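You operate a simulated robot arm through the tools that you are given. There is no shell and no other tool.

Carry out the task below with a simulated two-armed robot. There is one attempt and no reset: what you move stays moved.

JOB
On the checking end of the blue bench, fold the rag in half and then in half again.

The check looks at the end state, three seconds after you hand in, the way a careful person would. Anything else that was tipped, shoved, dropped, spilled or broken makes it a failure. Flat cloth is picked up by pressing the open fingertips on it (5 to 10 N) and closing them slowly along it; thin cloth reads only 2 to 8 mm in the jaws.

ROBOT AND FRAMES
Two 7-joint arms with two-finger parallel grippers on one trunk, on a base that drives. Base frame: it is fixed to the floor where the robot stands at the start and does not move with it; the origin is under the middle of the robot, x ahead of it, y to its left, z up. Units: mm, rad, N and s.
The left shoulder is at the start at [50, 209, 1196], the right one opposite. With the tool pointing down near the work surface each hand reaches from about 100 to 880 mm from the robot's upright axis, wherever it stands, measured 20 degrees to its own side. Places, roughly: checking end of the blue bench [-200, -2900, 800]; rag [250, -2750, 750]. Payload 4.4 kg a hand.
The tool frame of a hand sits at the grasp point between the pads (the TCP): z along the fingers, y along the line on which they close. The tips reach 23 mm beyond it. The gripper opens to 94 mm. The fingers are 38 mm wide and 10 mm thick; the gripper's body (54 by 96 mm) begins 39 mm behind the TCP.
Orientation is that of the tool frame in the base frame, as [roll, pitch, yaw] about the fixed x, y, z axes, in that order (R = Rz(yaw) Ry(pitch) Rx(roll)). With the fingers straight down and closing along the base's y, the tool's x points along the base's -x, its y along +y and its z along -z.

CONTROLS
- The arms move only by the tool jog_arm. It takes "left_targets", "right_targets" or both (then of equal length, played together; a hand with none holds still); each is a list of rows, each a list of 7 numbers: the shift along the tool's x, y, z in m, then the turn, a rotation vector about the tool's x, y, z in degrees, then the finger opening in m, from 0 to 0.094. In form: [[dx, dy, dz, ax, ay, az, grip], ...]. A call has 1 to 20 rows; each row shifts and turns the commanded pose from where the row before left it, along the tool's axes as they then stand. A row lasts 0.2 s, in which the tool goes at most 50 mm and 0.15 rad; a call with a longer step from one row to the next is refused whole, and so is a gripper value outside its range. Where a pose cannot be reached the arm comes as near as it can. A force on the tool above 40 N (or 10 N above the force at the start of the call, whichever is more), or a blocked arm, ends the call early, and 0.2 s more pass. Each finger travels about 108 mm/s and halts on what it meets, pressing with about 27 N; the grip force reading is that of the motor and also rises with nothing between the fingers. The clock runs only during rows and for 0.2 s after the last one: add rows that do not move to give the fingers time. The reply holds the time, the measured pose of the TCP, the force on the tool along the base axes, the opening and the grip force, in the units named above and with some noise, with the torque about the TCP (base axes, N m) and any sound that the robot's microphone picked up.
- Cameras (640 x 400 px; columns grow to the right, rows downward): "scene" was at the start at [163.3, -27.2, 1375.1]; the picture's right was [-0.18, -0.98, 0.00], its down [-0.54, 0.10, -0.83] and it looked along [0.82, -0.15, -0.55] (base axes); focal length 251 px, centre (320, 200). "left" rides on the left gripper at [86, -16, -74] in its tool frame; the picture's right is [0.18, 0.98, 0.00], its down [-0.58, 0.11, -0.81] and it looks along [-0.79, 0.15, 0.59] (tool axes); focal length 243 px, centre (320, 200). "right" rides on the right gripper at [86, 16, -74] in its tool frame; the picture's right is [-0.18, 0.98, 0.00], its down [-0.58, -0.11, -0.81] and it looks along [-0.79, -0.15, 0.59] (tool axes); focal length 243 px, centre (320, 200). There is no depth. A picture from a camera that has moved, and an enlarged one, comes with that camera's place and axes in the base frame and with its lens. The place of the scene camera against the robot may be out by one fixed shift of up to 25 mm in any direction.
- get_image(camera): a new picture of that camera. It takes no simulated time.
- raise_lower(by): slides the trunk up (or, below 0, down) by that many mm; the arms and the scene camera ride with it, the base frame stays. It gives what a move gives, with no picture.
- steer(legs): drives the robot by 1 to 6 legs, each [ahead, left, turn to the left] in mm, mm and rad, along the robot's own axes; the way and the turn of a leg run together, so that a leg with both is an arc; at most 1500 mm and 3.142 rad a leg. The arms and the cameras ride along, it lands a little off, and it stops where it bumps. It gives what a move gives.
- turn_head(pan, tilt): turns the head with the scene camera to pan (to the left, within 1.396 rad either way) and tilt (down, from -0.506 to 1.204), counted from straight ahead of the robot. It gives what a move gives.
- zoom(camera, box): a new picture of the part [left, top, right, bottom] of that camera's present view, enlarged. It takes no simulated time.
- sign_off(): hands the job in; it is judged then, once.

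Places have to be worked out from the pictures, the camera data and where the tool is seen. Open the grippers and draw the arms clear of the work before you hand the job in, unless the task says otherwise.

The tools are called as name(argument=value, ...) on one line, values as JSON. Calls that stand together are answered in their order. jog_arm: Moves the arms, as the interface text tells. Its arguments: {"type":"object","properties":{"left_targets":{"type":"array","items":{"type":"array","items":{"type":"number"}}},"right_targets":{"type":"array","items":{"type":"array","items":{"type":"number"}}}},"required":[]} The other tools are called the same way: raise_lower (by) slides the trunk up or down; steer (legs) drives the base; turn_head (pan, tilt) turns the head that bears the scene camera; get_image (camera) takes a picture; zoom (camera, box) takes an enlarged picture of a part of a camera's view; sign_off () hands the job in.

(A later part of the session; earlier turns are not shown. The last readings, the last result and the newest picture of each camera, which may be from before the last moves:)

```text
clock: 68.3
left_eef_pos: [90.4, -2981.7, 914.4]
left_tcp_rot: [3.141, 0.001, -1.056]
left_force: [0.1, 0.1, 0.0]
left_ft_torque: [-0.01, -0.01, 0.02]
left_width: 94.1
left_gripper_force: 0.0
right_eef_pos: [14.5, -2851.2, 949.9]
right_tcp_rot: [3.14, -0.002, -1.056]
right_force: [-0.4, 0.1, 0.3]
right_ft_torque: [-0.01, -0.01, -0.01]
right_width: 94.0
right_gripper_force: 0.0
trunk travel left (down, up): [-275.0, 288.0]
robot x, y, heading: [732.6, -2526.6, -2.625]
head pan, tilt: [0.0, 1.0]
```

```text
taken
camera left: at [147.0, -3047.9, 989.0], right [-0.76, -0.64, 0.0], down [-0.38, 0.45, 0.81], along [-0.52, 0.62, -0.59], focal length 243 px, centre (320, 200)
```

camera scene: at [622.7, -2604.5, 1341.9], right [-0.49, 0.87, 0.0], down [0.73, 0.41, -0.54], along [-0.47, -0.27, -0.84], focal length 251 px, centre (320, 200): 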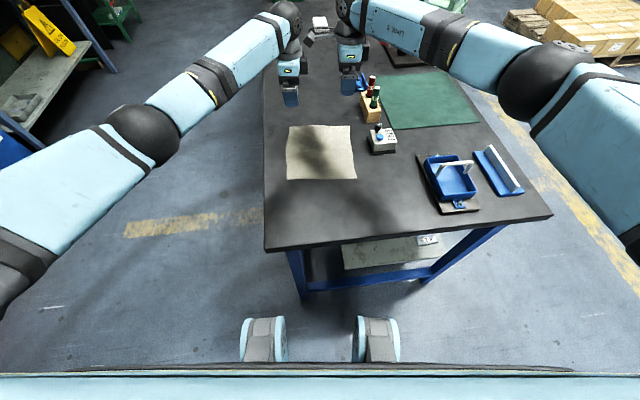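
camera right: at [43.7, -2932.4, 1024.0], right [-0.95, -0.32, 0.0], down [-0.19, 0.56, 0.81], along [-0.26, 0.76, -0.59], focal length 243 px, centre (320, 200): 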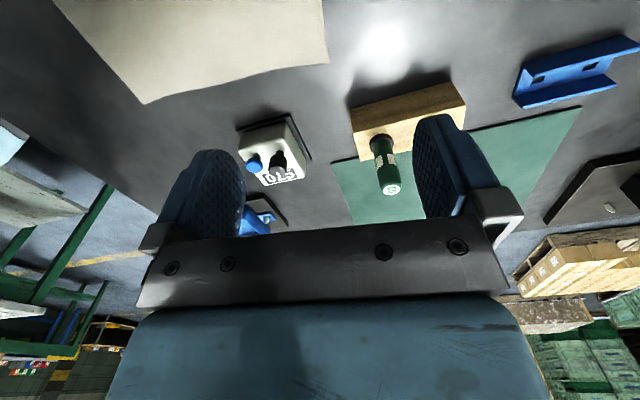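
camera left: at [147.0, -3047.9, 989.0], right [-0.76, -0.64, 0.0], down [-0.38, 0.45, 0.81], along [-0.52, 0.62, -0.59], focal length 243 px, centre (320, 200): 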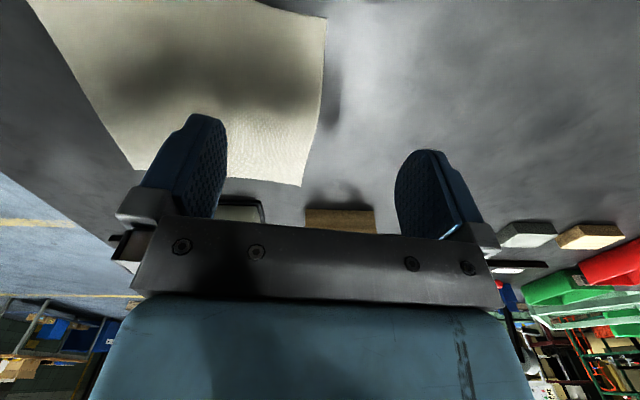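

Both wrist views agree: far-left corner about (783,102) and far-right corner about (789,-96) in my ahead/left coordinates. The plug block is about 55 mm right of the rag, so there is room. I bring both hands down to roughly 20 mm above contact with the jaws narrowed to 24 mm, just inside the far edge.

jog_arm(left_targets=[[0.0002, -0.00174, 0.0094, 0, 0, 0, 0.08], [0.0002, -0.00174, 0.0094, 0, 0, 0, 0.06], [0.0002, -0.00174, 0.0094, 0, 0, 0, 0.04], [0.0002, -0.00174, 0.0094, 0, 0, 0, 0.024], [0.0002, -0.00174, 0.0094, 0, 0, 0, 0.024], [0.0002, -0.00174, 0.0094, 0, 0, 0, 0.024], [0.0002, -0.00174, 0.0094, 0, 0, 0, 0.024], [0.0002, -0.00174, 0.0094, 0, 0, 0, 0.024], [0.0002, -0.00174, 0.0094, 0, 0, 0, 0.024], [0.0002, -0.00174, 0.0084, 0, 0, 0, 0.024], [0, 0, 0, 0, 0, 0, 0.024]], right_targets=[[-0.0005, -0.00143, 0.0125, 0, 0, 0, 0.08], [-0.0005, -0.00143, 0.0125, 0, 0, 0, 0.06], [-0.0005, -0.00143, 0.0125, 0, 0, 0, 0.04], [-0.0005, -0.00143, 0.0125, 0, 0, 0, 0.024], [-0.0005, -0.00143, 0.0125, 0, 0, 0, 0.024], [-0.0005, -0.00143, 0.0125, 0, 0, 0, 0.024], [-0.0005, -0.00143, 0.0125, 0, 0, 0, 0.024], [-0.0005, -0.00143, 0.0125, 0, 0, 0, 0.024], [-0.0005, -0.00143, 0.0125, 0, 0, 0, 0.024], [-0.0005, -0.00143, 0.0165, 0, 0, 0, 0.024], [0, 0, 0, 0, 0, 0, 0.024]])

get_image(camera="left")

get_image(camera="right")

get_image(camera="scene")

```text
clock: 70.7
left_eef_pos: [107.0, -2973.8, 821.0]
left_tcp_rot: [-3.14, 0.0, -1.057]
left_force: [9.2, 3.1, -7.0]
left_ft_torque: [-0.43, 0.43, -0.35]
left_width: 24.1
left_gripper_force: 0.0
right_eef_pos: [23.7, -2838.6, 820.2]
right_tcp_rot: [3.14, -0.001, -1.058]
right_force: [-8.6, -1.8, 8.2]
right_ft_torque: [-0.49, -1.01, -1.02]
right_width: 24.3
right_gripper_force: 0.0
trunk travel left (down, up): [-275.0, 288.0]
robot x, y, heading: [732.9, -2527.2, -2.629]
head pan, tilt: [0.0, 1.0]
```

```text
taken
camera left: at [164.4, -3041.0, 895.4], right [-0.76, -0.64, 0.0], down [-0.38, 0.45, 0.81], along [-0.52, 0.62, -0.59], focal length 243 px, centre (320, 200)
```

left: 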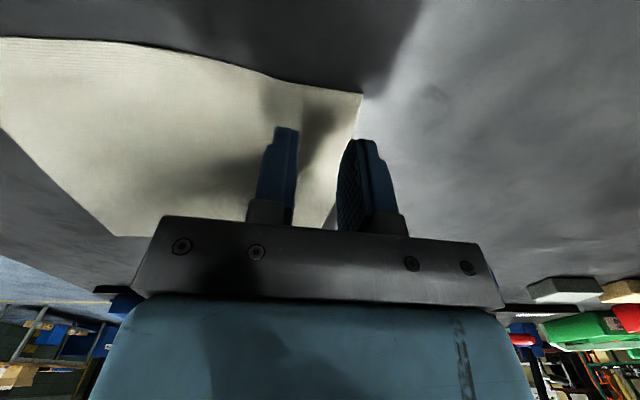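

```text
taken
camera right: at [52.2, -2920.6, 895.6], right [-0.95, -0.32, 0.0], down [-0.19, 0.56, 0.81], along [-0.26, 0.76, -0.59], focal length 243 px, centre (320, 200)
```

right: 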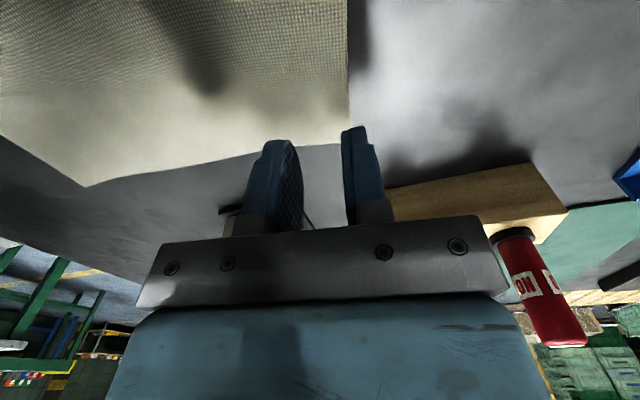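

```text
taken
camera scene: at [622.9, -2605.1, 1341.9], right [-0.49, 0.87, 0.0], down [0.73, 0.41, -0.54], along [-0.47, -0.27, -0.84], focal length 251 px, centre (320, 200)
```

scene: 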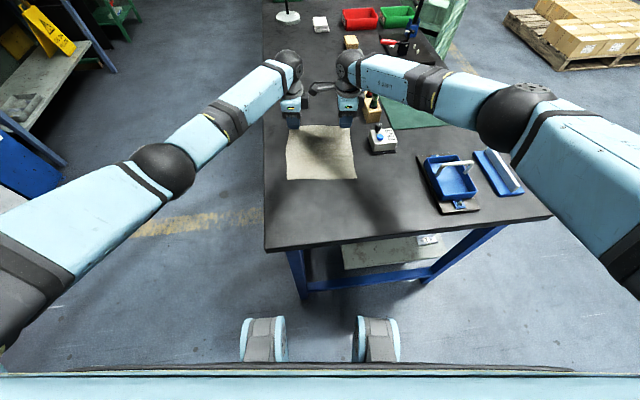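

The two hands read equal and opposite forces of about 12 N, so the right hand's camera bracket is touching the left hand. I zoom in to see the contact before moving anything.

zoom(camera="scene", box=[240, 30, 420, 145])

```text
3.48 times, centred on (330, 88) of scene
camera zoom: at [622.9, -2605.1, 1341.9], right [-0.49, 0.87, 0.0], down [0.73, 0.41, -0.54], along [-0.47, -0.27, -0.84], focal length 872 px, centre (285, 591)
```

zoom: 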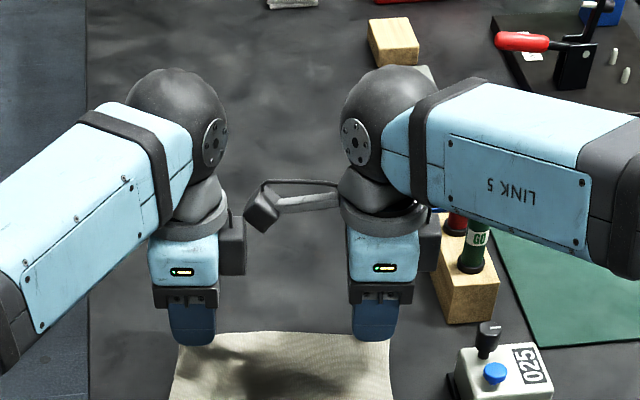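

The right camera box is touching the small block on the left hand's inner side. I spread the hands by 18 mm (left to about 91, right to about -86), which still puts both at the corners and about 20 mm clear of the plug block.

jog_arm(left_targets=[[0.003, 0, 0, 0, 0, 0, 0.024], [0.003, 0, 0, 0, 0, 0, 0.024], [0.004, 0, 0, 0, 0, 0, 0.024], [0, 0, 0, 0, 0, 0, 0.024]], right_targets=[[-0.003, 0, 0, 0, 0, 0, 0.024], [-0.003, -0.001, 0, 0, 0, 0, 0.024], [-0.002, -0.002, 0, 0, 0, 0, 0.024], [0, 0, 0, 0, 0, 0, 0.024]])

zoom(camera="scene", box=[240, 30, 420, 145])

```text
clock: 71.7
left_eef_pos: [112.0, -2982.8, 822.2]
left_tcp_rot: [-3.141, 0.0, -1.057]
left_force: [0.4, 0.0, 0.6]
left_ft_torque: [-0.02, 0.01, -0.01]
left_width: 23.9
left_gripper_force: 0.0
right_eef_pos: [24.7, -2829.9, 819.9]
right_tcp_rot: [3.139, -0.001, -1.055]
right_force: [-0.1, -0.1, 0.2]
right_ft_torque: [0.02, 0.01, 0.02]
right_width: 23.8
right_gripper_force: 0.0
trunk travel left (down, up): [-275.0, 288.0]
robot x, y, heading: [731.6, -2526.6, -2.627]
head pan, tilt: [0.0, 1.0]
```

```text
3.48 times, centred on (330, 88) of scene
camera zoom: at [622.7, -2605.2, 1341.8], right [-0.49, 0.87, 0.0], down [0.73, 0.41, -0.54], along [-0.47, -0.27, -0.84], focal length 872 px, centre (285, 591)
```

zoom: 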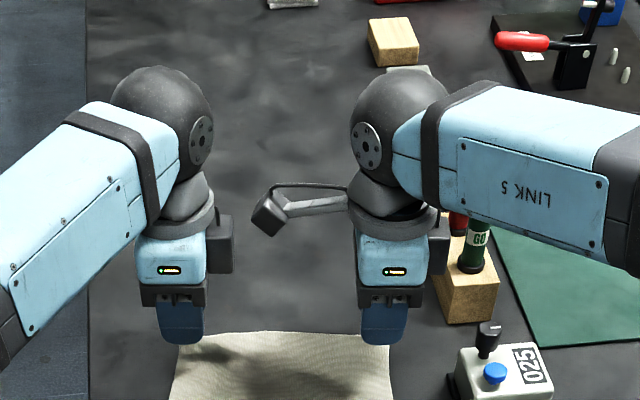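

The hands are separated, forces are near zero and both jaws sit about 18 mm inside the far edge. I lower both by 12 mm, watching for contact.

jog_arm(left_targets=[[0, 0, 0.003, 0, 0, 0, 0.024], [0, 0, 0.003, 0, 0, 0, 0.024], [0, 0, 0.003, 0, 0, 0, 0.024], [0, 0, 0.003, 0, 0, 0, 0.024], [0, 0, 0, 0, 0, 0, 0.024]], right_targets=[[0, 0, 0.003, 0, 0, 0, 0.024], [0, 0, 0.003, 0, 0, 0, 0.024], [0, 0, 0.003, 0, 0, 0, 0.024], [0, 0, 0.001, 0, 0, 0, 0.024], [0, 0, 0, 0, 0, 0, 0.024]])

get_image(camera="left")

get_image(camera="right")

```text
clock: 72.9
left_eef_pos: [111.2, -2982.9, 809.4]
left_tcp_rot: [3.142, 0.0, -1.057]
left_force: [0.1, -0.3, -0.8]
left_ft_torque: [-0.02, -0.01, 0.0]
left_width: 24.0
left_gripper_force: 0.1
right_eef_pos: [22.4, -2830.0, 810.0]
right_tcp_rot: [3.141, 0.0, -1.057]
right_force: [0.2, 2.0, -0.3]
right_ft_torque: [-0.01, 0.01, 0.03]
right_width: 24.0
right_gripper_force: 0.1
trunk travel left (down, up): [-275.0, 288.0]
robot x, y, heading: [735.4, -2527.0, -2.631]
head pan, tilt: [0.0, 1.0]
```

```text
taken
camera left: at [168.6, -3049.9, 883.7], right [-0.76, -0.64, 0.0], down [-0.38, 0.45, 0.81], along [-0.52, 0.62, -0.59], focal length 243 px, centre (320, 200)
```

left: 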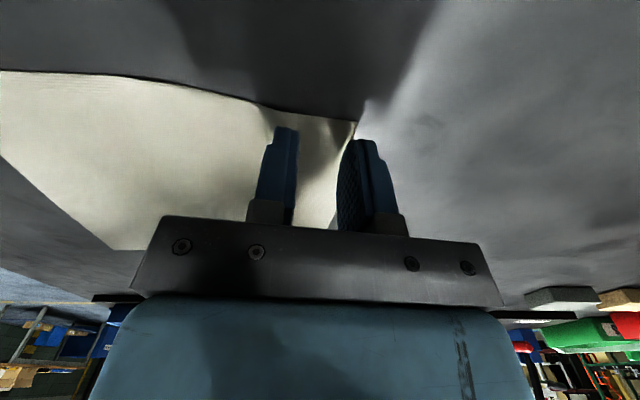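

```text
taken
camera right: at [51.3, -2912.8, 884.7], right [-0.95, -0.32, 0.0], down [-0.19, 0.56, 0.81], along [-0.26, 0.76, -0.59], focal length 243 px, centre (320, 200)
```

right: 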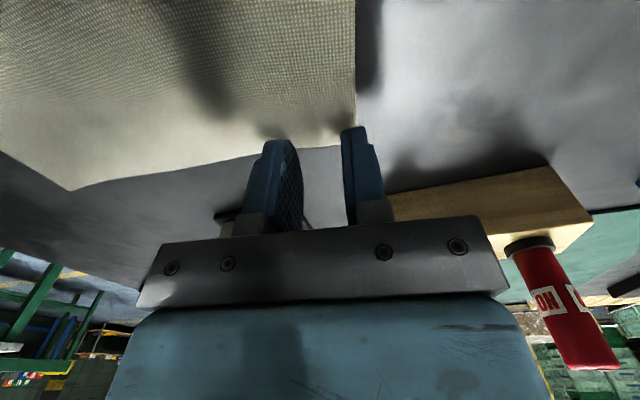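

The fingertip shadows are closing on the tips, so contact is near; the far fingers sit just on the cloth's edge. I lower slowly by 7.5 mm.

jog_arm(left_targets=[[0, 0, 0.0015, 0, 0, 0, 0.024], [0, 0, 0.0015, 0, 0, 0, 0.024], [0, 0, 0.0015, 0, 0, 0, 0.024], [0, 0, 0.0015, 0, 0, 0, 0.024], [0, 0, 0.0015, 0, 0, 0, 0.024], [0, 0, 0, 0, 0, 0, 0.024]], right_targets=[[0, 0, 0.0015, 0, 0, 0, 0.024], [0, 0, 0.0015, 0, 0, 0, 0.024], [0, 0, 0.0015, 0, 0, 0, 0.024], [0, 0, 0.0015, 0, 0, 0, 0.024], [0, 0, 0.0015, 0, 0, 0, 0.024], [0, 0, 0, 0, 0, 0, 0.024]])

```text
clock: 74.3
left_eef_pos: [110.4, -2982.7, 802.7]
left_tcp_rot: [-3.141, 0.0, -1.056]
left_force: [0.3, 0.6, 0.2]
left_ft_torque: [0.02, 0.01, -0.01]
left_width: 24.3
left_gripper_force: 0.1
right_eef_pos: [22.4, -2830.2, 802.7]
right_tcp_rot: [-3.141, -0.001, -1.056]
right_force: [-0.7, 0.2, -0.1]
right_ft_torque: [-0.01, -0.01, 0.01]
right_width: 23.9
right_gripper_force: 0.1
trunk travel left (down, up): [-275.0, 288.0]
robot x, y, heading: [732.8, -2528.4, -2.627]
head pan, tilt: [0.0, 1.0]
```

No contact yet at 802.7. I lower both by another 4 mm in 1 mm steps.

jog_arm(left_targets=[[0, 0, 0.001, 0, 0, 0, 0.024], [0, 0, 0.001, 0, 0, 0, 0.024], [0, 0, 0.001, 0, 0, 0, 0.024], [0, 0, 0.001, 0, 0, 0, 0.024], [0, 0, 0, 0, 0, 0, 0.024]], right_targets=[[0, 0, 0.001, 0, 0, 0, 0.024], [0, 0, 0.001, 0, 0, 0, 0.024], [0, 0, 0.001, 0, 0, 0, 0.024], [0, 0, 0.001, 0, 0, 0, 0.024], [0, 0, 0, 0, 0, 0, 0.024]])

zoom(camera="left", box=[220, 60, 460, 240])

zoom(camera="right", box=[200, 60, 440, 240])

```text
clock: 75.5
left_eef_pos: [111.4, -2983.2, 797.0]
left_tcp_rot: [-3.142, -0.001, -1.056]
left_force: [-0.5, -0.4, 0.5]
left_ft_torque: [-0.04, 0.01, 0.03]
left_width: 24.1
left_gripper_force: 0.0
right_eef_pos: [22.8, -2829.6, 798.7]
right_tcp_rot: [-3.14, 0.0, -1.055]
right_force: [-0.9, -0.4, 0.3]
right_ft_torque: [0.03, -0.01, 0.03]
right_width: 23.8
right_gripper_force: 0.1
trunk travel left (down, up): [-275.0, 288.0]
robot x, y, heading: [734.6, -2523.3, -2.632]
head pan, tilt: [0.0, 1.0]
```

```text
2.22 times, centred on (340, 150) of left
camera zoom: at [168.4, -3050.1, 872.1], right [-0.76, -0.64, 0.0], down [-0.38, 0.45, 0.81], along [-0.52, 0.62, -0.59], focal length 539 px, centre (276, 311)
```

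zoom: 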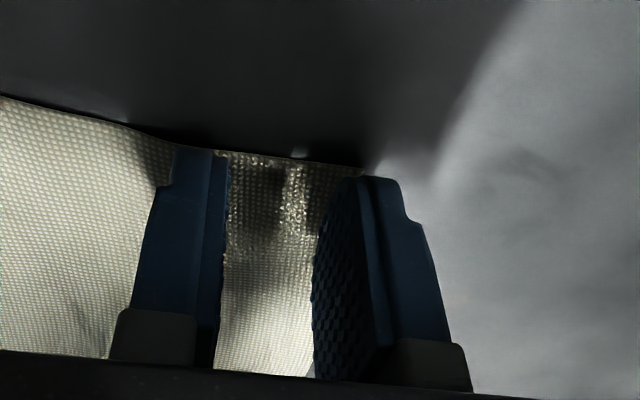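

```text
2.22 times, centred on (320, 150) of right
camera zoom: at [51.3, -2912.9, 873.3], right [-0.95, -0.32, 0.0], down [-0.19, 0.56, 0.81], along [-0.26, 0.76, -0.59], focal length 539 px, centre (320, 311)
```

zoom: 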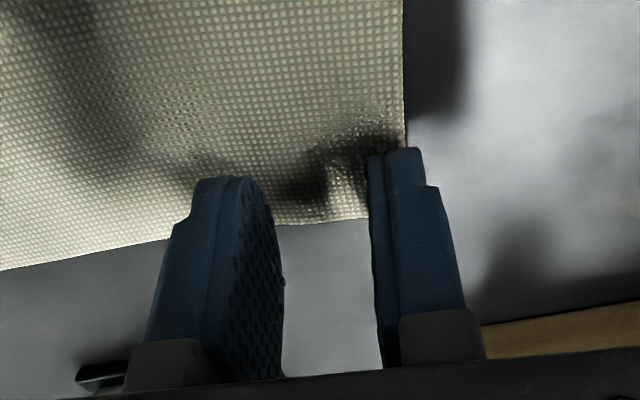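

Both jaws are lined up with the corners, the far fingers over the edge, still without load at about 797-799. I lower another 3 mm in 0.75 mm steps.

jog_arm(left_targets=[[0, 0, 0.00075, 0, 0, 0, 0.024], [0, 0, 0.00075, 0, 0, 0, 0.024], [0, 0, 0.00075, 0, 0, 0, 0.024], [0, 0, 0.00075, 0, 0, 0, 0.024], [0, 0, 0, 0, 0, 0, 0.024]], right_targets=[[0, 0, 0.00075, 0, 0, 0, 0.024], [0, 0, 0.00075, 0, 0, 0, 0.024], [0, 0, 0.00075, 0, 0, 0, 0.024], [0, 0, 0.00075, 0, 0, 0, 0.024], [0, 0, 0, 0, 0, 0, 0.024]])

```text
clock: 76.7
left_eef_pos: [112.0, -2983.0, 793.8]
left_tcp_rot: [-3.141, 0.0, -1.056]
left_force: [0.0, -0.5, 0.5]
left_ft_torque: [-0.03, 0.03, 0.0]
left_width: 24.0
left_gripper_force: 0.1
right_eef_pos: [22.6, -2830.7, 795.7]
right_tcp_rot: [-3.141, 0.0, -1.056]
right_force: [-0.5, 0.0, 0.5]
right_ft_torque: [-0.02, -0.03, 0.01]
right_width: 24.0
right_gripper_force: 0.1
trunk travel left (down, up): [-275.0, 288.0]
robot x, y, heading: [732.7, -2527.9, -2.629]
head pan, tilt: [0.0, 1.0]
```

Still no load with the tips at about 771-773, so the bench top is a little lower than I took it for. I go on down another 4 mm in 1 mm steps.

jog_arm(left_targets=[[0, 0, 0.001, 0, 0, 0, 0.024], [0, 0, 0.001, 0, 0, 0, 0.024], [0, 0, 0.001, 0, 0, 0, 0.024], [0, 0, 0.001, 0, 0, 0, 0.024], [0, 0, 0, 0, 0, 0, 0.024]], right_targets=[[0, 0, 0.001, 0, 0, 0, 0.024], [0, 0, 0.001, 0, 0, 0, 0.024], [0, 0, 0.001, 0, 0, 0, 0.024], [0, 0, 0.001, 0, 0, 0, 0.024], [0, 0, 0, 0, 0, 0, 0.024]])

zoom(camera="left", box=[220, 60, 460, 240])

zoom(camera="right", box=[200, 60, 440, 240])

```text
clock: 77.9
left_eef_pos: [111.8, -2983.3, 794.1]
left_tcp_rot: [3.138, -0.001, -1.057]
left_force: [-1.2, -3.5, 16.4]
left_ft_torque: [0.05, -0.1, -0.04]
left_width: 23.5
left_gripper_force: 0.0
right_eef_pos: [23.4, -2829.9, 794.5]
right_tcp_rot: [3.135, -0.002, -1.056]
right_force: [-1.1, -0.9, 10.7]
right_ft_torque: [0.03, -0.05, -0.04]
right_width: 23.8
right_gripper_force: 0.1
trunk travel left (down, up): [-275.0, 288.0]
robot x, y, heading: [735.4, -2523.8, -2.626]
head pan, tilt: [0.0, 1.0]
```

```text
2.22 times, centred on (340, 150) of left
camera zoom: at [169.4, -3049.2, 868.6], right [-0.76, -0.64, 0.0], down [-0.38, 0.45, 0.81], along [-0.52, 0.62, -0.59], focal length 539 px, centre (276, 311)
```

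zoom: 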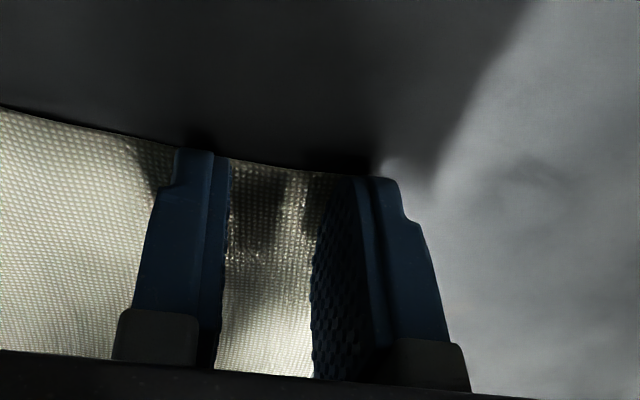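

```text
2.22 times, centred on (320, 150) of right
camera zoom: at [52.5, -2912.3, 869.4], right [-0.95, -0.32, 0.0], down [-0.19, 0.56, 0.81], along [-0.26, 0.76, -0.59], focal length 539 px, centre (320, 311)
```

zoom: 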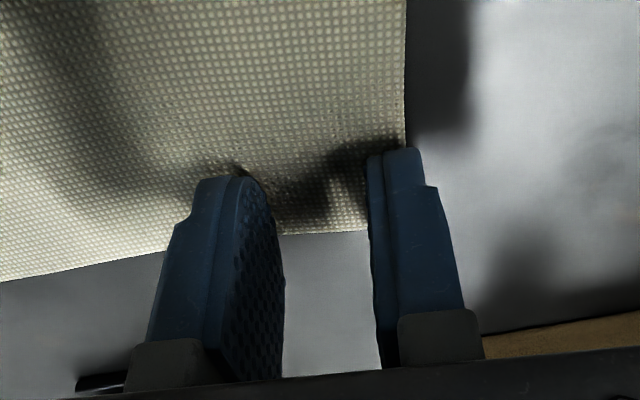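

Contact: left presses with 16 N, right with 11 N at TCP height about 794, so the bench top is near 770. I ease the left up 1.5 mm and the right 0.6 mm to get into the 5-10 N range.

jog_arm(left_targets=[[0, 0, -0.0015, 0, 0, 0, 0.024], [0, 0, 0, 0, 0, 0, 0.024]], right_targets=[[0, 0, -0.0006, 0, 0, 0, 0.024], [0, 0, 0, 0, 0, 0, 0.024]])

```text
clock: 78.5
left_eef_pos: [112.7, -2982.5, 793.9]
left_tcp_rot: [3.139, 0.0, -1.056]
left_force: [-1.8, -1.3, 12.8]
left_ft_torque: [0.03, 0.0, 0.01]
left_width: 23.5
left_gripper_force: 0.0
right_eef_pos: [23.4, -2830.6, 794.1]
right_tcp_rot: [3.137, 0.001, -1.055]
right_force: [-2.3, -1.3, 13.4]
right_ft_torque: [0.01, 0.0, -0.01]
right_width: 23.7
right_gripper_force: 0.1
trunk travel left (down, up): [-275.0, 288.0]
robot x, y, heading: [736.8, -2526.1, -2.625]
head pan, tilt: [0.0, 1.0]
```

Both read about 13 N after settling; I raise each by another 1 mm.

jog_arm(left_targets=[[0, 0, -0.001, 0, 0, 0, 0.024], [0, 0, 0, 0, 0, 0, 0.024], [0, 0, 0, 0, 0, 0, 0.024]], right_targets=[[0, 0, -0.001, 0, 0, 0, 0.024], [0, 0, 0, 0, 0, 0, 0.024], [0, 0, 0, 0, 0, 0, 0.024]])

```text
clock: 79.3
left_eef_pos: [112.8, -2981.5, 793.9]
left_tcp_rot: [3.141, 0.0, -1.056]
left_force: [-1.1, 0.6, 7.7]
left_ft_torque: [0.03, 0.03, -0.03]
left_width: 23.8
left_gripper_force: 0.1
right_eef_pos: [24.2, -2829.3, 793.1]
right_tcp_rot: [3.135, -0.001, -1.055]
right_force: [-0.9, -1.7, 11.3]
right_ft_torque: [0.03, -0.02, -0.04]
right_width: 23.8
right_gripper_force: 0.1
trunk travel left (down, up): [-275.0, 288.0]
robot x, y, heading: [733.5, -2529.2, -2.629]
head pan, tilt: [0.0, 1.0]
```

Left is at 8 N and right at 11 N. I raise the right 0.5 mm and close both jaws slowly along the cloth, 2 mm per row.

jog_arm(left_targets=[[0, 0, 0, 0, 0, 0, 0.024], [0, 0, 0, 0, 0, 0, 0.022], [0, 0, 0, 0, 0, 0, 0.02], [0, 0, 0, 0, 0, 0, 0.018], [0, 0, 0, 0, 0, 0, 0.016], [0, 0, 0, 0, 0, 0, 0.014], [0, 0, 0, 0, 0, 0, 0.012], [0, 0, 0, 0, 0, 0, 0.01], [0, 0, 0, 0, 0, 0, 0.008], [0, 0, 0, 0, 0, 0, 0.006], [0, 0, 0, 0, 0, 0, 0.004], [0, 0, 0, 0, 0, 0, 0.002], [0, 0, 0, 0, 0, 0, 0.0], [0, 0, 0, 0, 0, 0, 0.0], [0, 0, 0, 0, 0, 0, 0.0]], right_targets=[[0, 0, -0.0005, 0, 0, 0, 0.024], [0, 0, 0, 0, 0, 0, 0.022], [0, 0, 0, 0, 0, 0, 0.02], [0, 0, 0, 0, 0, 0, 0.018], [0, 0, 0, 0, 0, 0, 0.016], [0, 0, 0, 0, 0, 0, 0.014], [0, 0, 0, 0, 0, 0, 0.012], [0, 0, 0, 0, 0, 0, 0.01], [0, 0, 0, 0, 0, 0, 0.008], [0, 0, 0, 0, 0, 0, 0.006], [0, 0, 0, 0, 0, 0, 0.004], [0, 0, 0, 0, 0, 0, 0.002], [0, 0, 0, 0, 0, 0, 0.0], [0, 0, 0, 0, 0, 0, 0.0], [0, 0, 0, 0, 0, 0, 0.0]])

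get_image(camera="left")

get_image(camera="right")

zoom(camera="scene", box=[240, 60, 420, 200])

```text
clock: 82.5
left_eef_pos: [112.1, -2982.4, 794.0]
left_tcp_rot: [3.139, -0.001, -1.056]
left_force: [-1.0, 1.2, 7.7]
left_ft_torque: [0.06, 0.05, 0.01]
left_width: 1.4
left_gripper_force: 27.3
right_eef_pos: [22.5, -2829.9, 794.6]
right_tcp_rot: [3.14, -0.001, -1.056]
right_force: [0.2, -0.7, 5.4]
right_ft_torque: [-0.05, -0.01, -0.02]
right_width: 1.5
right_gripper_force: 26.6
trunk travel left (down, up): [-275.0, 288.0]
robot x, y, heading: [731.7, -2527.0, -2.634]
head pan, tilt: [0.0, 1.0]
```

```text
taken
camera left: at [169.2, -3049.4, 868.7], right [-0.76, -0.64, 0.0], down [-0.38, 0.45, 0.81], along [-0.52, 0.62, -0.59], focal length 243 px, centre (320, 200)
```

left: 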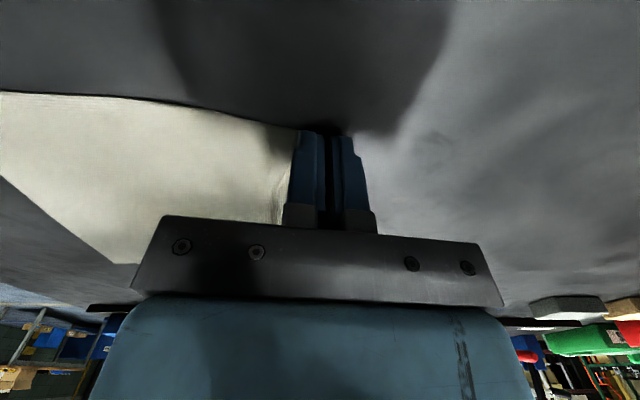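

```text
taken
camera right: at [52.3, -2912.5, 869.4], right [-0.95, -0.32, 0.0], down [-0.19, 0.56, 0.81], along [-0.26, 0.76, -0.59], focal length 243 px, centre (320, 200)
```

right: 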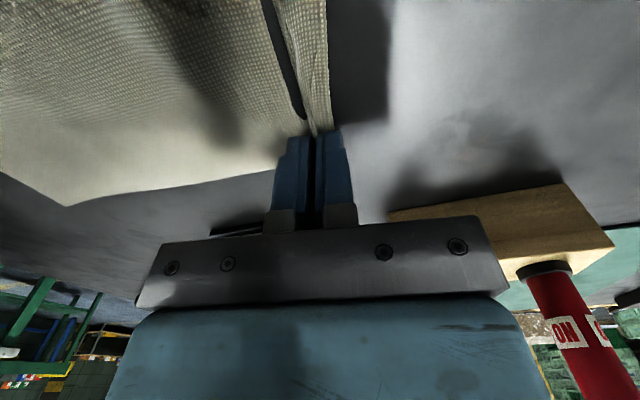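

```text
2.86 times, centred on (330, 130) of scene
camera zoom: at [624.1, -2604.4, 1342.1], right [-0.49, 0.87, 0.0], down [0.73, 0.41, -0.54], along [-0.47, -0.27, -0.84], focal length 716 px, centre (291, 400)
```

zoom: 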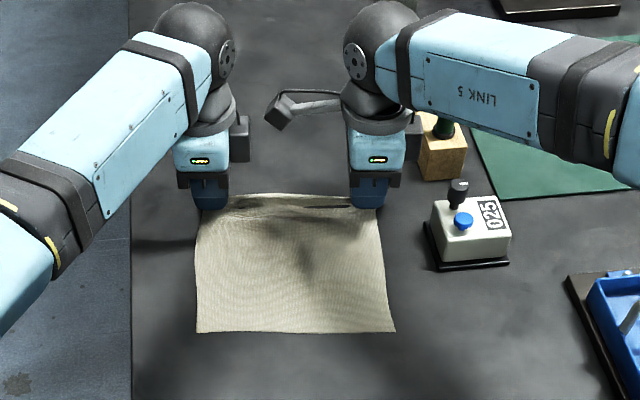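

Both jaws closed to about 1.4 mm, and the right view shows a pleat running into the jaws. I lift both hands 15 mm to see whether the cloth comes along.

jog_arm(left_targets=[[0, 0, -0.003, 0, 0, 0, 0.0], [0, 0, -0.004, 0, 0, 0, 0.0], [0, 0, -0.004, 0, 0, 0, 0.0], [0, 0, -0.004, 0, 0, 0, 0.0], [0, 0, 0, 0, 0, 0, 0.0]], right_targets=[[0, 0, -0.003, 0, 0, 0, 0.0], [0, 0, -0.004, 0, 0, 0, 0.0], [0, 0, -0.004, 0, 0, 0, 0.0], [0, 0, -0.004, 0, 0, 0, 0.0], [0, 0, 0, 0, 0, 0, 0.0]])

get_image(camera="left")

get_image(camera="right")

zoom(camera="scene", box=[240, 60, 420, 200])

```text
clock: 83.7
left_eef_pos: [111.6, -2981.2, 807.6]
left_tcp_rot: [3.142, 0.0, -1.056]
left_force: [-0.9, 1.2, 0.0]
left_ft_torque: [0.01, 0.0, -0.05]
left_width: 1.6
left_gripper_force: 26.9
right_eef_pos: [22.8, -2830.4, 808.2]
right_tcp_rot: [-3.141, 0.001, -1.054]
right_force: [0.5, -0.1, 0.4]
right_ft_torque: [-0.02, -0.01, 0.0]
right_width: 1.6
right_gripper_force: 27.2
trunk travel left (down, up): [-275.0, 288.0]
robot x, y, heading: [737.8, -2525.1, -2.629]
head pan, tilt: [0.0, 1.0]
```

```text
taken
camera left: at [168.7, -3049.9, 882.6], right [-0.76, -0.64, 0.0], down [-0.38, 0.45, 0.81], along [-0.52, 0.62, -0.59], focal length 243 px, centre (320, 200)
```

left: 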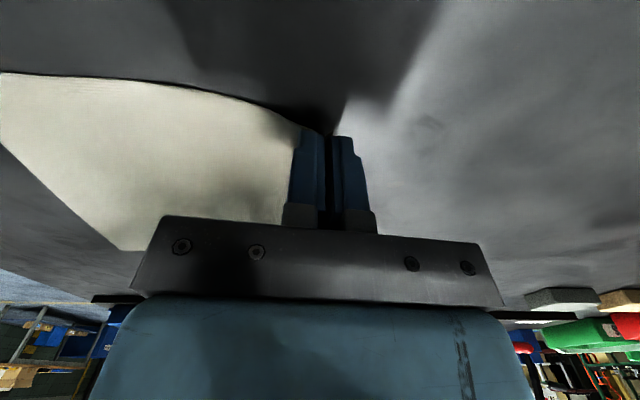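

```text
taken
camera right: at [51.5, -2913.3, 883.3], right [-0.95, -0.32, 0.0], down [-0.19, 0.56, 0.81], along [-0.26, 0.76, -0.59], focal length 243 px, centre (320, 200)
```

right: 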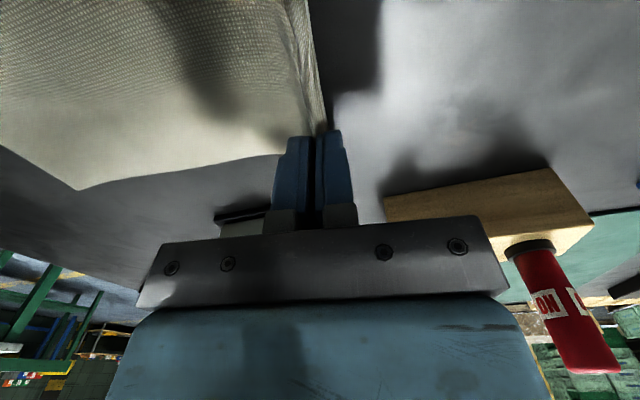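

```text
2.86 times, centred on (330, 130) of scene
camera zoom: at [622.6, -2605.3, 1341.8], right [-0.49, 0.87, 0.0], down [0.73, 0.41, -0.54], along [-0.47, -0.27, -0.84], focal length 716 px, centre (291, 400)
```

zoom: 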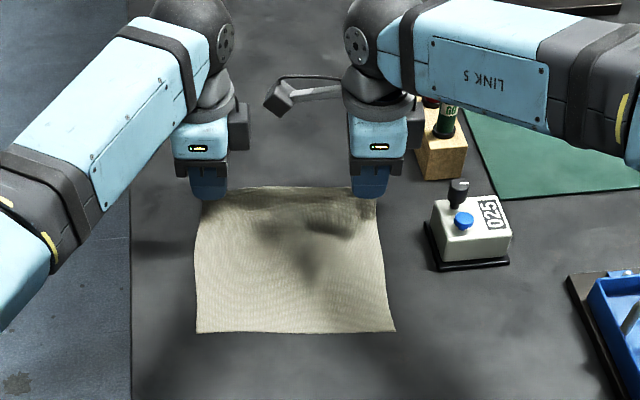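

The cloth rose with both hands: the far edge now runs into the jaws at both corners. I zoom in on the wrist views to see how much cloth is beyond each pinch.

zoom(camera="right", box=[220, 0, 420, 160])

zoom(camera="left", box=[220, 60, 420, 220])

```text
2.50 times, centred on (320, 80) of right
camera zoom: at [51.5, -2913.3, 883.3], right [-0.95, -0.32, 0.0], down [-0.19, 0.56, 0.81], along [-0.26, 0.76, -0.59], focal length 606 px, centre (320, 500)
```

zoom: 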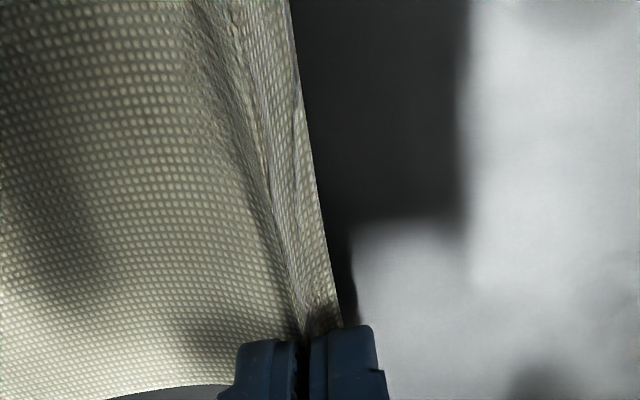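

```text
2.50 times, centred on (320, 140) of left
camera zoom: at [168.7, -3049.9, 882.6], right [-0.76, -0.64, 0.0], down [-0.38, 0.45, 0.81], along [-0.52, 0.62, -0.59], focal length 606 px, centre (320, 350)
```

zoom: 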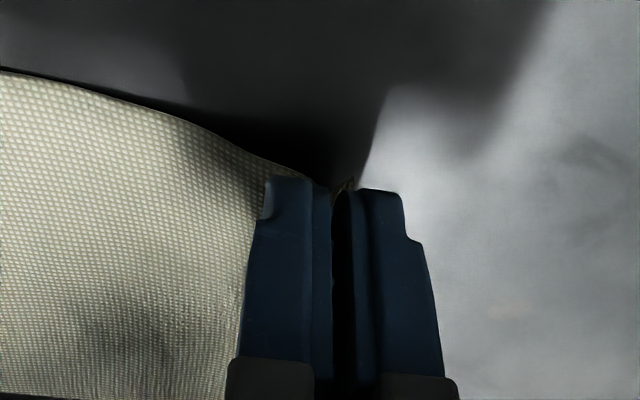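

Each jaw holds a small pleat, with about 6-10 mm of edge beyond it, and the rag as a whole slid about 9 mm forward. The near edge is now at about 579, so the fold line should lie near 688 ahead. I raise both hands together along the first half of the fold arc and check.

jog_arm(left_targets=[[0, -0.003, -0.01, 0, 0, 0, 0], [0, -0.005, -0.01, 0, 0, 0, 0], [0, -0.009, -0.012, 0, 0, 0, 0], [0, -0.011, -0.011, 0, 0, 0, 0], [0, -0.012, -0.008, 0, 0, 0, 0], [0, -0.013, -0.006, 0, 0, 0, 0], [0, -0.012, -0.003, 0, 0, 0, 0], [0, -0.012, -0.001, 0, 0, 0, 0], [0, 0, 0, 0, 0, 0, 0]], right_targets=[[0, -0.003, -0.01, 0, 0, 0, 0], [0, -0.005, -0.01, 0, 0, 0, 0], [0, -0.009, -0.012, 0, 0, 0, 0], [0, -0.011, -0.011, 0, 0, 0, 0], [0, -0.012, -0.008, 0, 0, 0, 0], [0, -0.013, -0.006, 0, 0, 0, 0], [0, -0.012, -0.003, 0, 0, 0, 0], [0, -0.012, -0.001, 0, 0, 0, 0], [0, 0, 0, 0, 0, 0, 0]])

zoom(camera="scene", box=[240, 60, 420, 200])

get_image(camera="right")

```text
clock: 85.7
left_eef_pos: [178.5, -2944.5, 868.2]
left_tcp_rot: [-3.141, -0.001, -1.055]
left_force: [0.0, 1.3, -0.4]
left_ft_torque: [0.06, 0.02, 0.0]
left_width: 1.4
left_gripper_force: 26.9
right_eef_pos: [89.5, -2791.9, 868.6]
right_tcp_rot: [3.14, 0.001, -1.057]
right_force: [1.6, -0.7, -0.3]
right_ft_torque: [-0.05, -0.02, 0.0]
right_width: 1.7
right_gripper_force: 26.6
trunk travel left (down, up): [-275.0, 288.0]
robot x, y, heading: [735.0, -2527.1, -2.628]
head pan, tilt: [0.0, 1.0]
```

```text
2.86 times, centred on (330, 130) of scene
camera zoom: at [622.5, -2605.3, 1341.8], right [-0.49, 0.87, 0.0], down [0.73, 0.41, -0.54], along [-0.47, -0.27, -0.84], focal length 716 px, centre (291, 400)
```

zoom: 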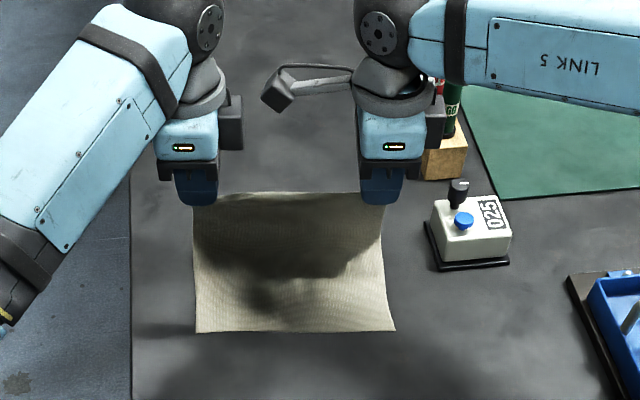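

```text
taken
camera right: at [118.2, -2874.4, 943.6], right [-0.95, -0.32, 0.0], down [-0.19, 0.56, 0.81], along [-0.26, 0.76, -0.59], focal length 243 px, centre (320, 200)
```

right: 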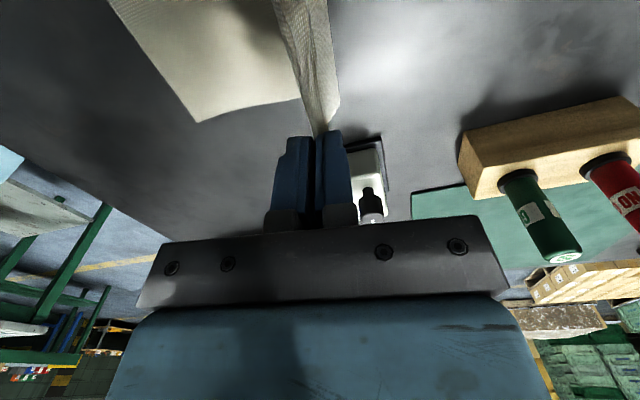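

The far half hangs neatly from both hands and the near edge has not moved. I go on over the second half of the arc, tipping the fingertips forward to 24 degrees so the edge strip will lie toward me.

jog_arm(left_targets=[[0, -0.0131, 0.0016, -4, 0, 0, 0], [0, -0.01325, 0.0017, -4, 0, 0, 0], [0, -0.0153, 0.0042, -4, 0, 0, 0], [0, -0.01495, 0.0054, -4, 0, 0, 0], [0, -0.01405, 0.0069, -4, 0, 0, 0], [0, -0.01255, 0.0067, -4, 0, 0, 0], [0, -0.0086, 0.0071, 0, 0, 0, 0], [0, -0.006, 0.0061, 0, 0, 0, 0], [0, 0, 0, 0, 0, 0, 0]], right_targets=[[0, -0.0131, 0.0016, -4, 0, 0, 0], [0, -0.01325, 0.0017, -4, 0, 0, 0], [0, -0.0153, 0.0042, -4, 0, 0, 0], [0, -0.01495, 0.0054, -4, 0, 0, 0], [0, -0.01405, 0.0069, -4, 0, 0, 0], [0, -0.01255, 0.0067, -4, 0, 0, 0], [0, -0.0086, 0.0071, 0, 0, 0, 0], [0, -0.006, 0.0061, 0, 0, 0, 0], [0, 0, 0, 0, 0, 0, 0]])

zoom(camera="scene", box=[230, 70, 430, 225])

get_image(camera="right")

get_image(camera="left")

```text
clock: 87.7
left_eef_pos: [250.3, -2904.9, 810.4]
left_tcp_rot: [2.723, 0.0, -1.056]
left_force: [-1.3, 1.7, -0.5]
left_ft_torque: [0.02, -0.01, -0.01]
left_width: 1.9
left_gripper_force: 27.2
right_eef_pos: [162.2, -2750.8, 811.3]
right_tcp_rot: [2.722, 0.0, -1.057]
right_force: [-0.4, -1.5, 0.9]
right_ft_torque: [0.01, -0.02, -0.01]
right_width: 1.9
right_gripper_force: 27.3
trunk travel left (down, up): [-275.0, 288.0]
robot x, y, heading: [733.1, -2525.2, -2.623]
head pan, tilt: [0.0, 1.0]
```

```text
2.58 times, centred on (330, 148) of scene
camera zoom: at [622.7, -2605.2, 1341.9], right [-0.49, 0.87, 0.0], down [0.73, 0.41, -0.54], along [-0.47, -0.27, -0.84], focal length 647 px, centre (294, 336)
```

zoom: 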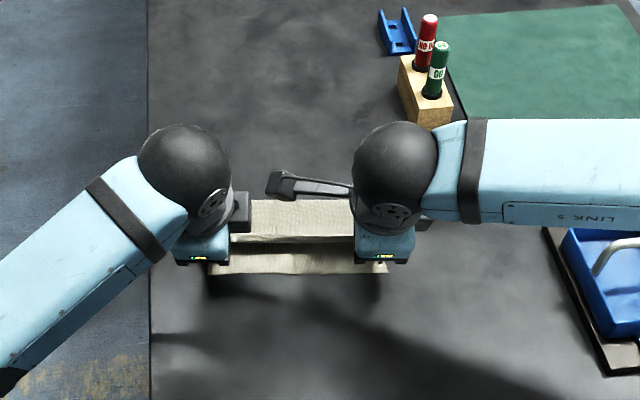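

```text
taken
camera right: at [218.6, -2817.9, 886.4], right [-0.87, -0.28, 0.4], down [0.09, 0.72, 0.69], along [-0.48, 0.64, -0.6], focal length 243 px, centre (320, 200)
```

right: 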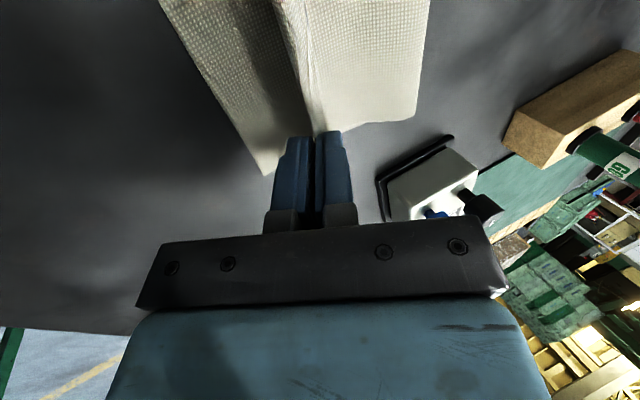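

```text
taken
camera left: at [333.3, -2956.7, 872.0], right [-0.69, -0.6, 0.4], down [-0.09, 0.62, 0.78], along [-0.72, 0.5, -0.48], focal length 243 px, centre (320, 200)
```

left: 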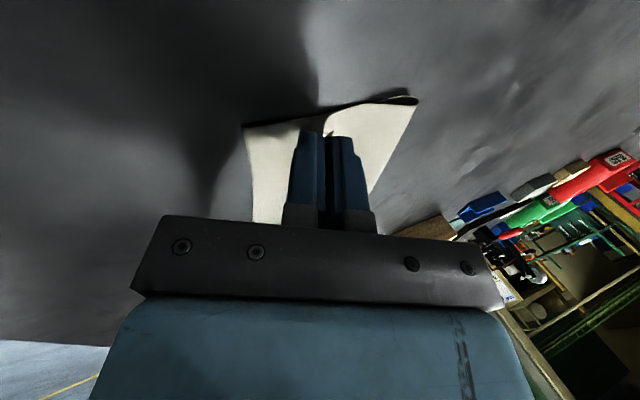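

The top layer has come over cleanly, with the pinch about 37 mm short of the near edge as intended. I lower both hands the last 13 mm, shifting 4 mm nearer.

jog_arm(left_targets=[[0, -0.0022, 0.0026, 0, 0, 0, 0], [0, -0.0022, 0.0026, 0, 0, 0, 0], [0, -0.0022, 0.0026, 0, 0, 0, 0], [0, -0.0022, 0.0024, 0, 0, 0, 0], [0, 0, 0, 0, 0, 0, 0]], right_targets=[[0, -0.0022, 0.0026, 0, 0, 0, 0], [0, -0.0022, 0.0026, 0, 0, 0, 0], [0, -0.0022, 0.0026, 0, 0, 0, 0], [0, -0.0022, 0.0024, 0, 0, 0, 0], [0, 0, 0, 0, 0, 0, 0]])

get_image(camera="right")

get_image(camera="left")

```text
clock: 88.9
left_eef_pos: [254.5, -2902.1, 798.3]
left_tcp_rot: [2.724, -0.001, -1.056]
left_force: [-0.5, 1.2, -0.5]
left_ft_torque: [0.03, 0.0, -0.02]
left_width: 1.6
left_gripper_force: 26.7
right_eef_pos: [165.1, -2750.4, 799.1]
right_tcp_rot: [2.72, 0.0, -1.053]
right_force: [2.0, -2.0, 0.5]
right_ft_torque: [0.02, -0.06, 0.0]
right_width: 1.8
right_gripper_force: 26.8
trunk travel left (down, up): [-275.0, 288.0]
robot x, y, heading: [733.8, -2523.4, -2.625]
head pan, tilt: [0.0, 1.0]
```

```text
taken
camera right: at [221.7, -2816.4, 873.5], right [-0.87, -0.28, 0.4], down [0.09, 0.72, 0.69], along [-0.48, 0.64, -0.6], focal length 243 px, centre (320, 200)
```

right: 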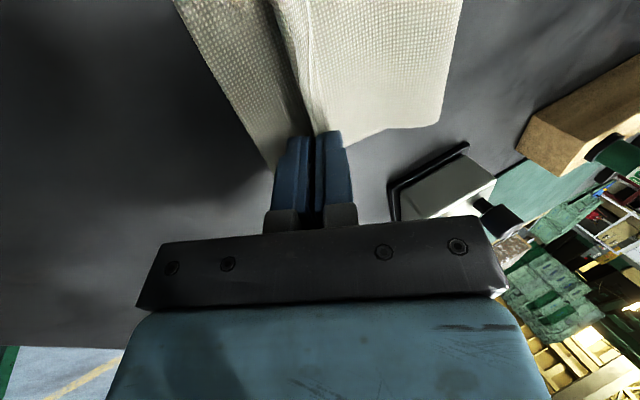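

```text
taken
camera left: at [336.9, -2955.0, 859.6], right [-0.69, -0.6, 0.4], down [-0.09, 0.62, 0.78], along [-0.72, 0.5, -0.48], focal length 243 px, centre (320, 200)
```

left: 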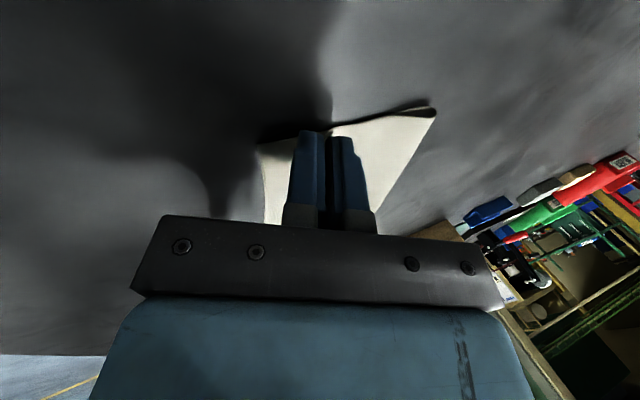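

The pinches are about 7 mm above the bench at about 612 ahead, with no load. I open the jaws gently to 10 mm to let the strip go.

jog_arm(left_targets=[[0, 0, 0, 0, 0, 0, 0.004], [0, 0, 0, 0, 0, 0, 0.007], [0, 0, 0, 0, 0, 0, 0.01], [0, 0, 0, 0, 0, 0, 0.01], [0, 0, 0, 0, 0, 0, 0.01]], right_targets=[[0, 0, 0, 0, 0, 0, 0.004], [0, 0, 0, 0, 0, 0, 0.007], [0, 0, 0, 0, 0, 0, 0.01], [0, 0, 0, 0, 0, 0, 0.01], [0, 0, 0, 0, 0, 0, 0.01]])

zoom(camera="right", box=[160, 0, 480, 200])

zoom(camera="left", box=[200, 60, 460, 220])

```text
clock: 90.1
left_eef_pos: [254.4, -2902.3, 799.0]
left_tcp_rot: [2.723, 0.0, -1.056]
left_force: [0.1, 0.7, 0.7]
left_ft_torque: [-0.03, 0.02, 0.01]
left_width: 9.8
left_gripper_force: 0.0
right_eef_pos: [164.4, -2748.6, 798.3]
right_tcp_rot: [2.721, -0.001, -1.056]
right_force: [-0.5, -0.6, 0.8]
right_ft_torque: [0.02, 0.0, 0.0]
right_width: 9.4
right_gripper_force: 0.2
trunk travel left (down, up): [-275.0, 288.0]
robot x, y, heading: [734.5, -2529.5, -2.629]
head pan, tilt: [0.0, 1.0]
```

```text
2.00 times, centred on (320, 100) of right
camera zoom: at [221.7, -2816.3, 873.6], right [-0.87, -0.28, 0.4], down [0.09, 0.72, 0.69], along [-0.48, 0.64, -0.6], focal length 485 px, centre (320, 400)
```

zoom: 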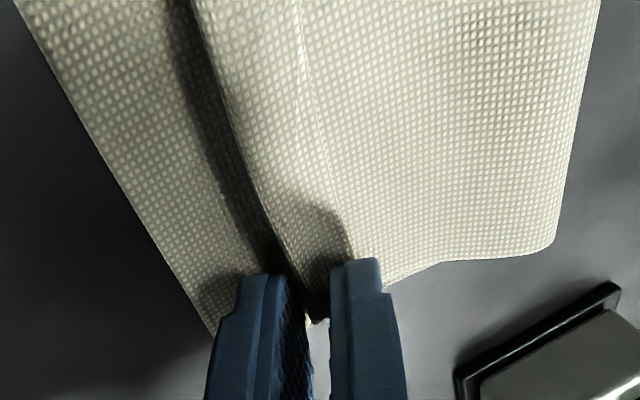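

```text
2.46 times, centred on (330, 140) of left
camera zoom: at [336.9, -2954.9, 859.9], right [-0.69, -0.6, 0.4], down [-0.09, 0.62, 0.78], along [-0.72, 0.5, -0.48], focal length 597 px, centre (295, 348)
```

zoom: 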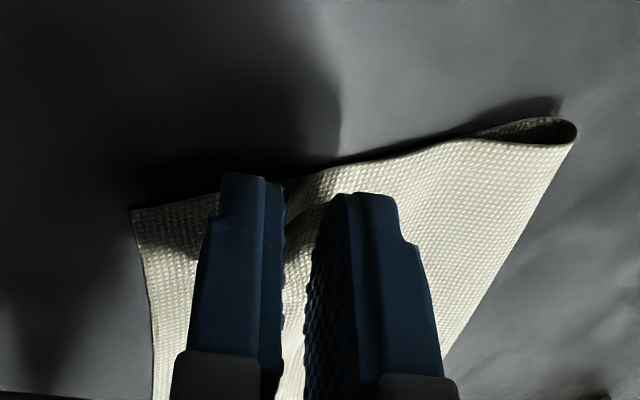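

The pleats have let go. I draw both hands back along their own axis, up and toward me, to see how the edge lies.

jog_arm(left_targets=[[0, 0, -0.004, 0, 0, 0, 0.014], [0, 0, -0.008, 0, 0, 0, 0.016], [0, 0, -0.012, 0, 0, 0, 0.02], [0, 0, -0.015, 0, 0, 0, 0.024], [0, 0, -0.015, 0, 0, 0, 0.024], [0, 0, -0.015, 0, 0, 0, 0.024], [0, 0, -0.015, 0, 0, 0, 0.024], [0, 0, -0.015, 0, 0, 0, 0.024], [0, 0, 0, 0, 0, 0, 0.024]], right_targets=[[0, 0, -0.004, 0, 0, 0, 0.014], [0, 0, -0.008, 0, 0, 0, 0.016], [0, 0, -0.012, 0, 0, 0, 0.02], [0, 0, -0.015, 0, 0, 0, 0.024], [0, 0, -0.015, 0, 0, 0, 0.024], [0, 0, -0.015, 0, 0, 0, 0.024], [0, 0, -0.015, 0, 0, 0, 0.024], [0, 0, -0.015, 0, 0, 0, 0.024], [0, 0, 0, 0, 0, 0, 0.024]])

get_image(camera="right")

get_image(camera="left")

zoom(camera="scene", box=[230, 70, 430, 225])

```text
clock: 92.1
left_eef_pos: [289.4, -2883.9, 889.6]
left_tcp_rot: [2.722, -0.001, -1.056]
left_force: [0.7, -0.2, -0.3]
left_ft_torque: [0.01, 0.0, 0.02]
left_width: 24.4
left_gripper_force: 0.0
right_eef_pos: [200.2, -2728.7, 888.7]
right_tcp_rot: [2.722, 0.001, -1.056]
right_force: [-1.0, 0.4, 0.0]
right_ft_torque: [0.01, 0.01, 0.01]
right_width: 24.1
right_gripper_force: 0.1
trunk travel left (down, up): [-275.0, 288.0]
robot x, y, heading: [736.5, -2523.4, -2.628]
head pan, tilt: [0.0, 1.0]
```

```text
taken
camera right: at [256.9, -2796.4, 963.7], right [-0.87, -0.28, 0.4], down [0.09, 0.72, 0.69], along [-0.48, 0.64, -0.6], focal length 243 px, centre (320, 200)
```

right: 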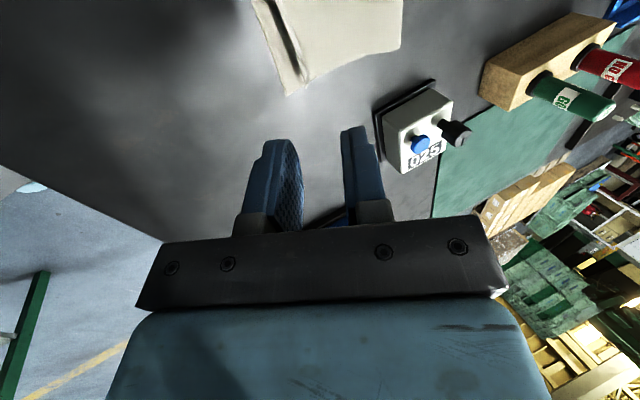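

```text
taken
camera left: at [371.5, -2935.5, 950.6], right [-0.69, -0.6, 0.4], down [-0.09, 0.62, 0.78], along [-0.72, 0.5, -0.48], focal length 243 px, centre (320, 200)
```

left: 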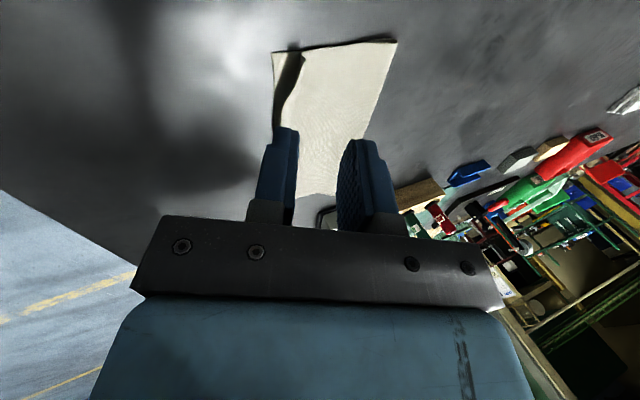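

```text
2.58 times, centred on (330, 148) of scene
camera zoom: at [622.5, -2605.3, 1341.8], right [-0.49, 0.87, 0.0], down [0.73, 0.41, -0.54], along [-0.47, -0.27, -0.84], focal length 647 px, centre (294, 336)
```

zoom: 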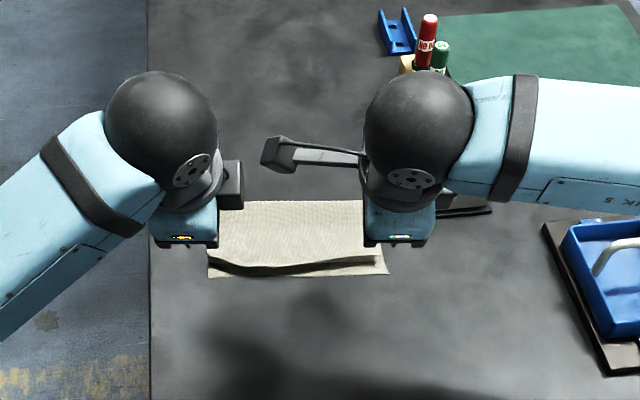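

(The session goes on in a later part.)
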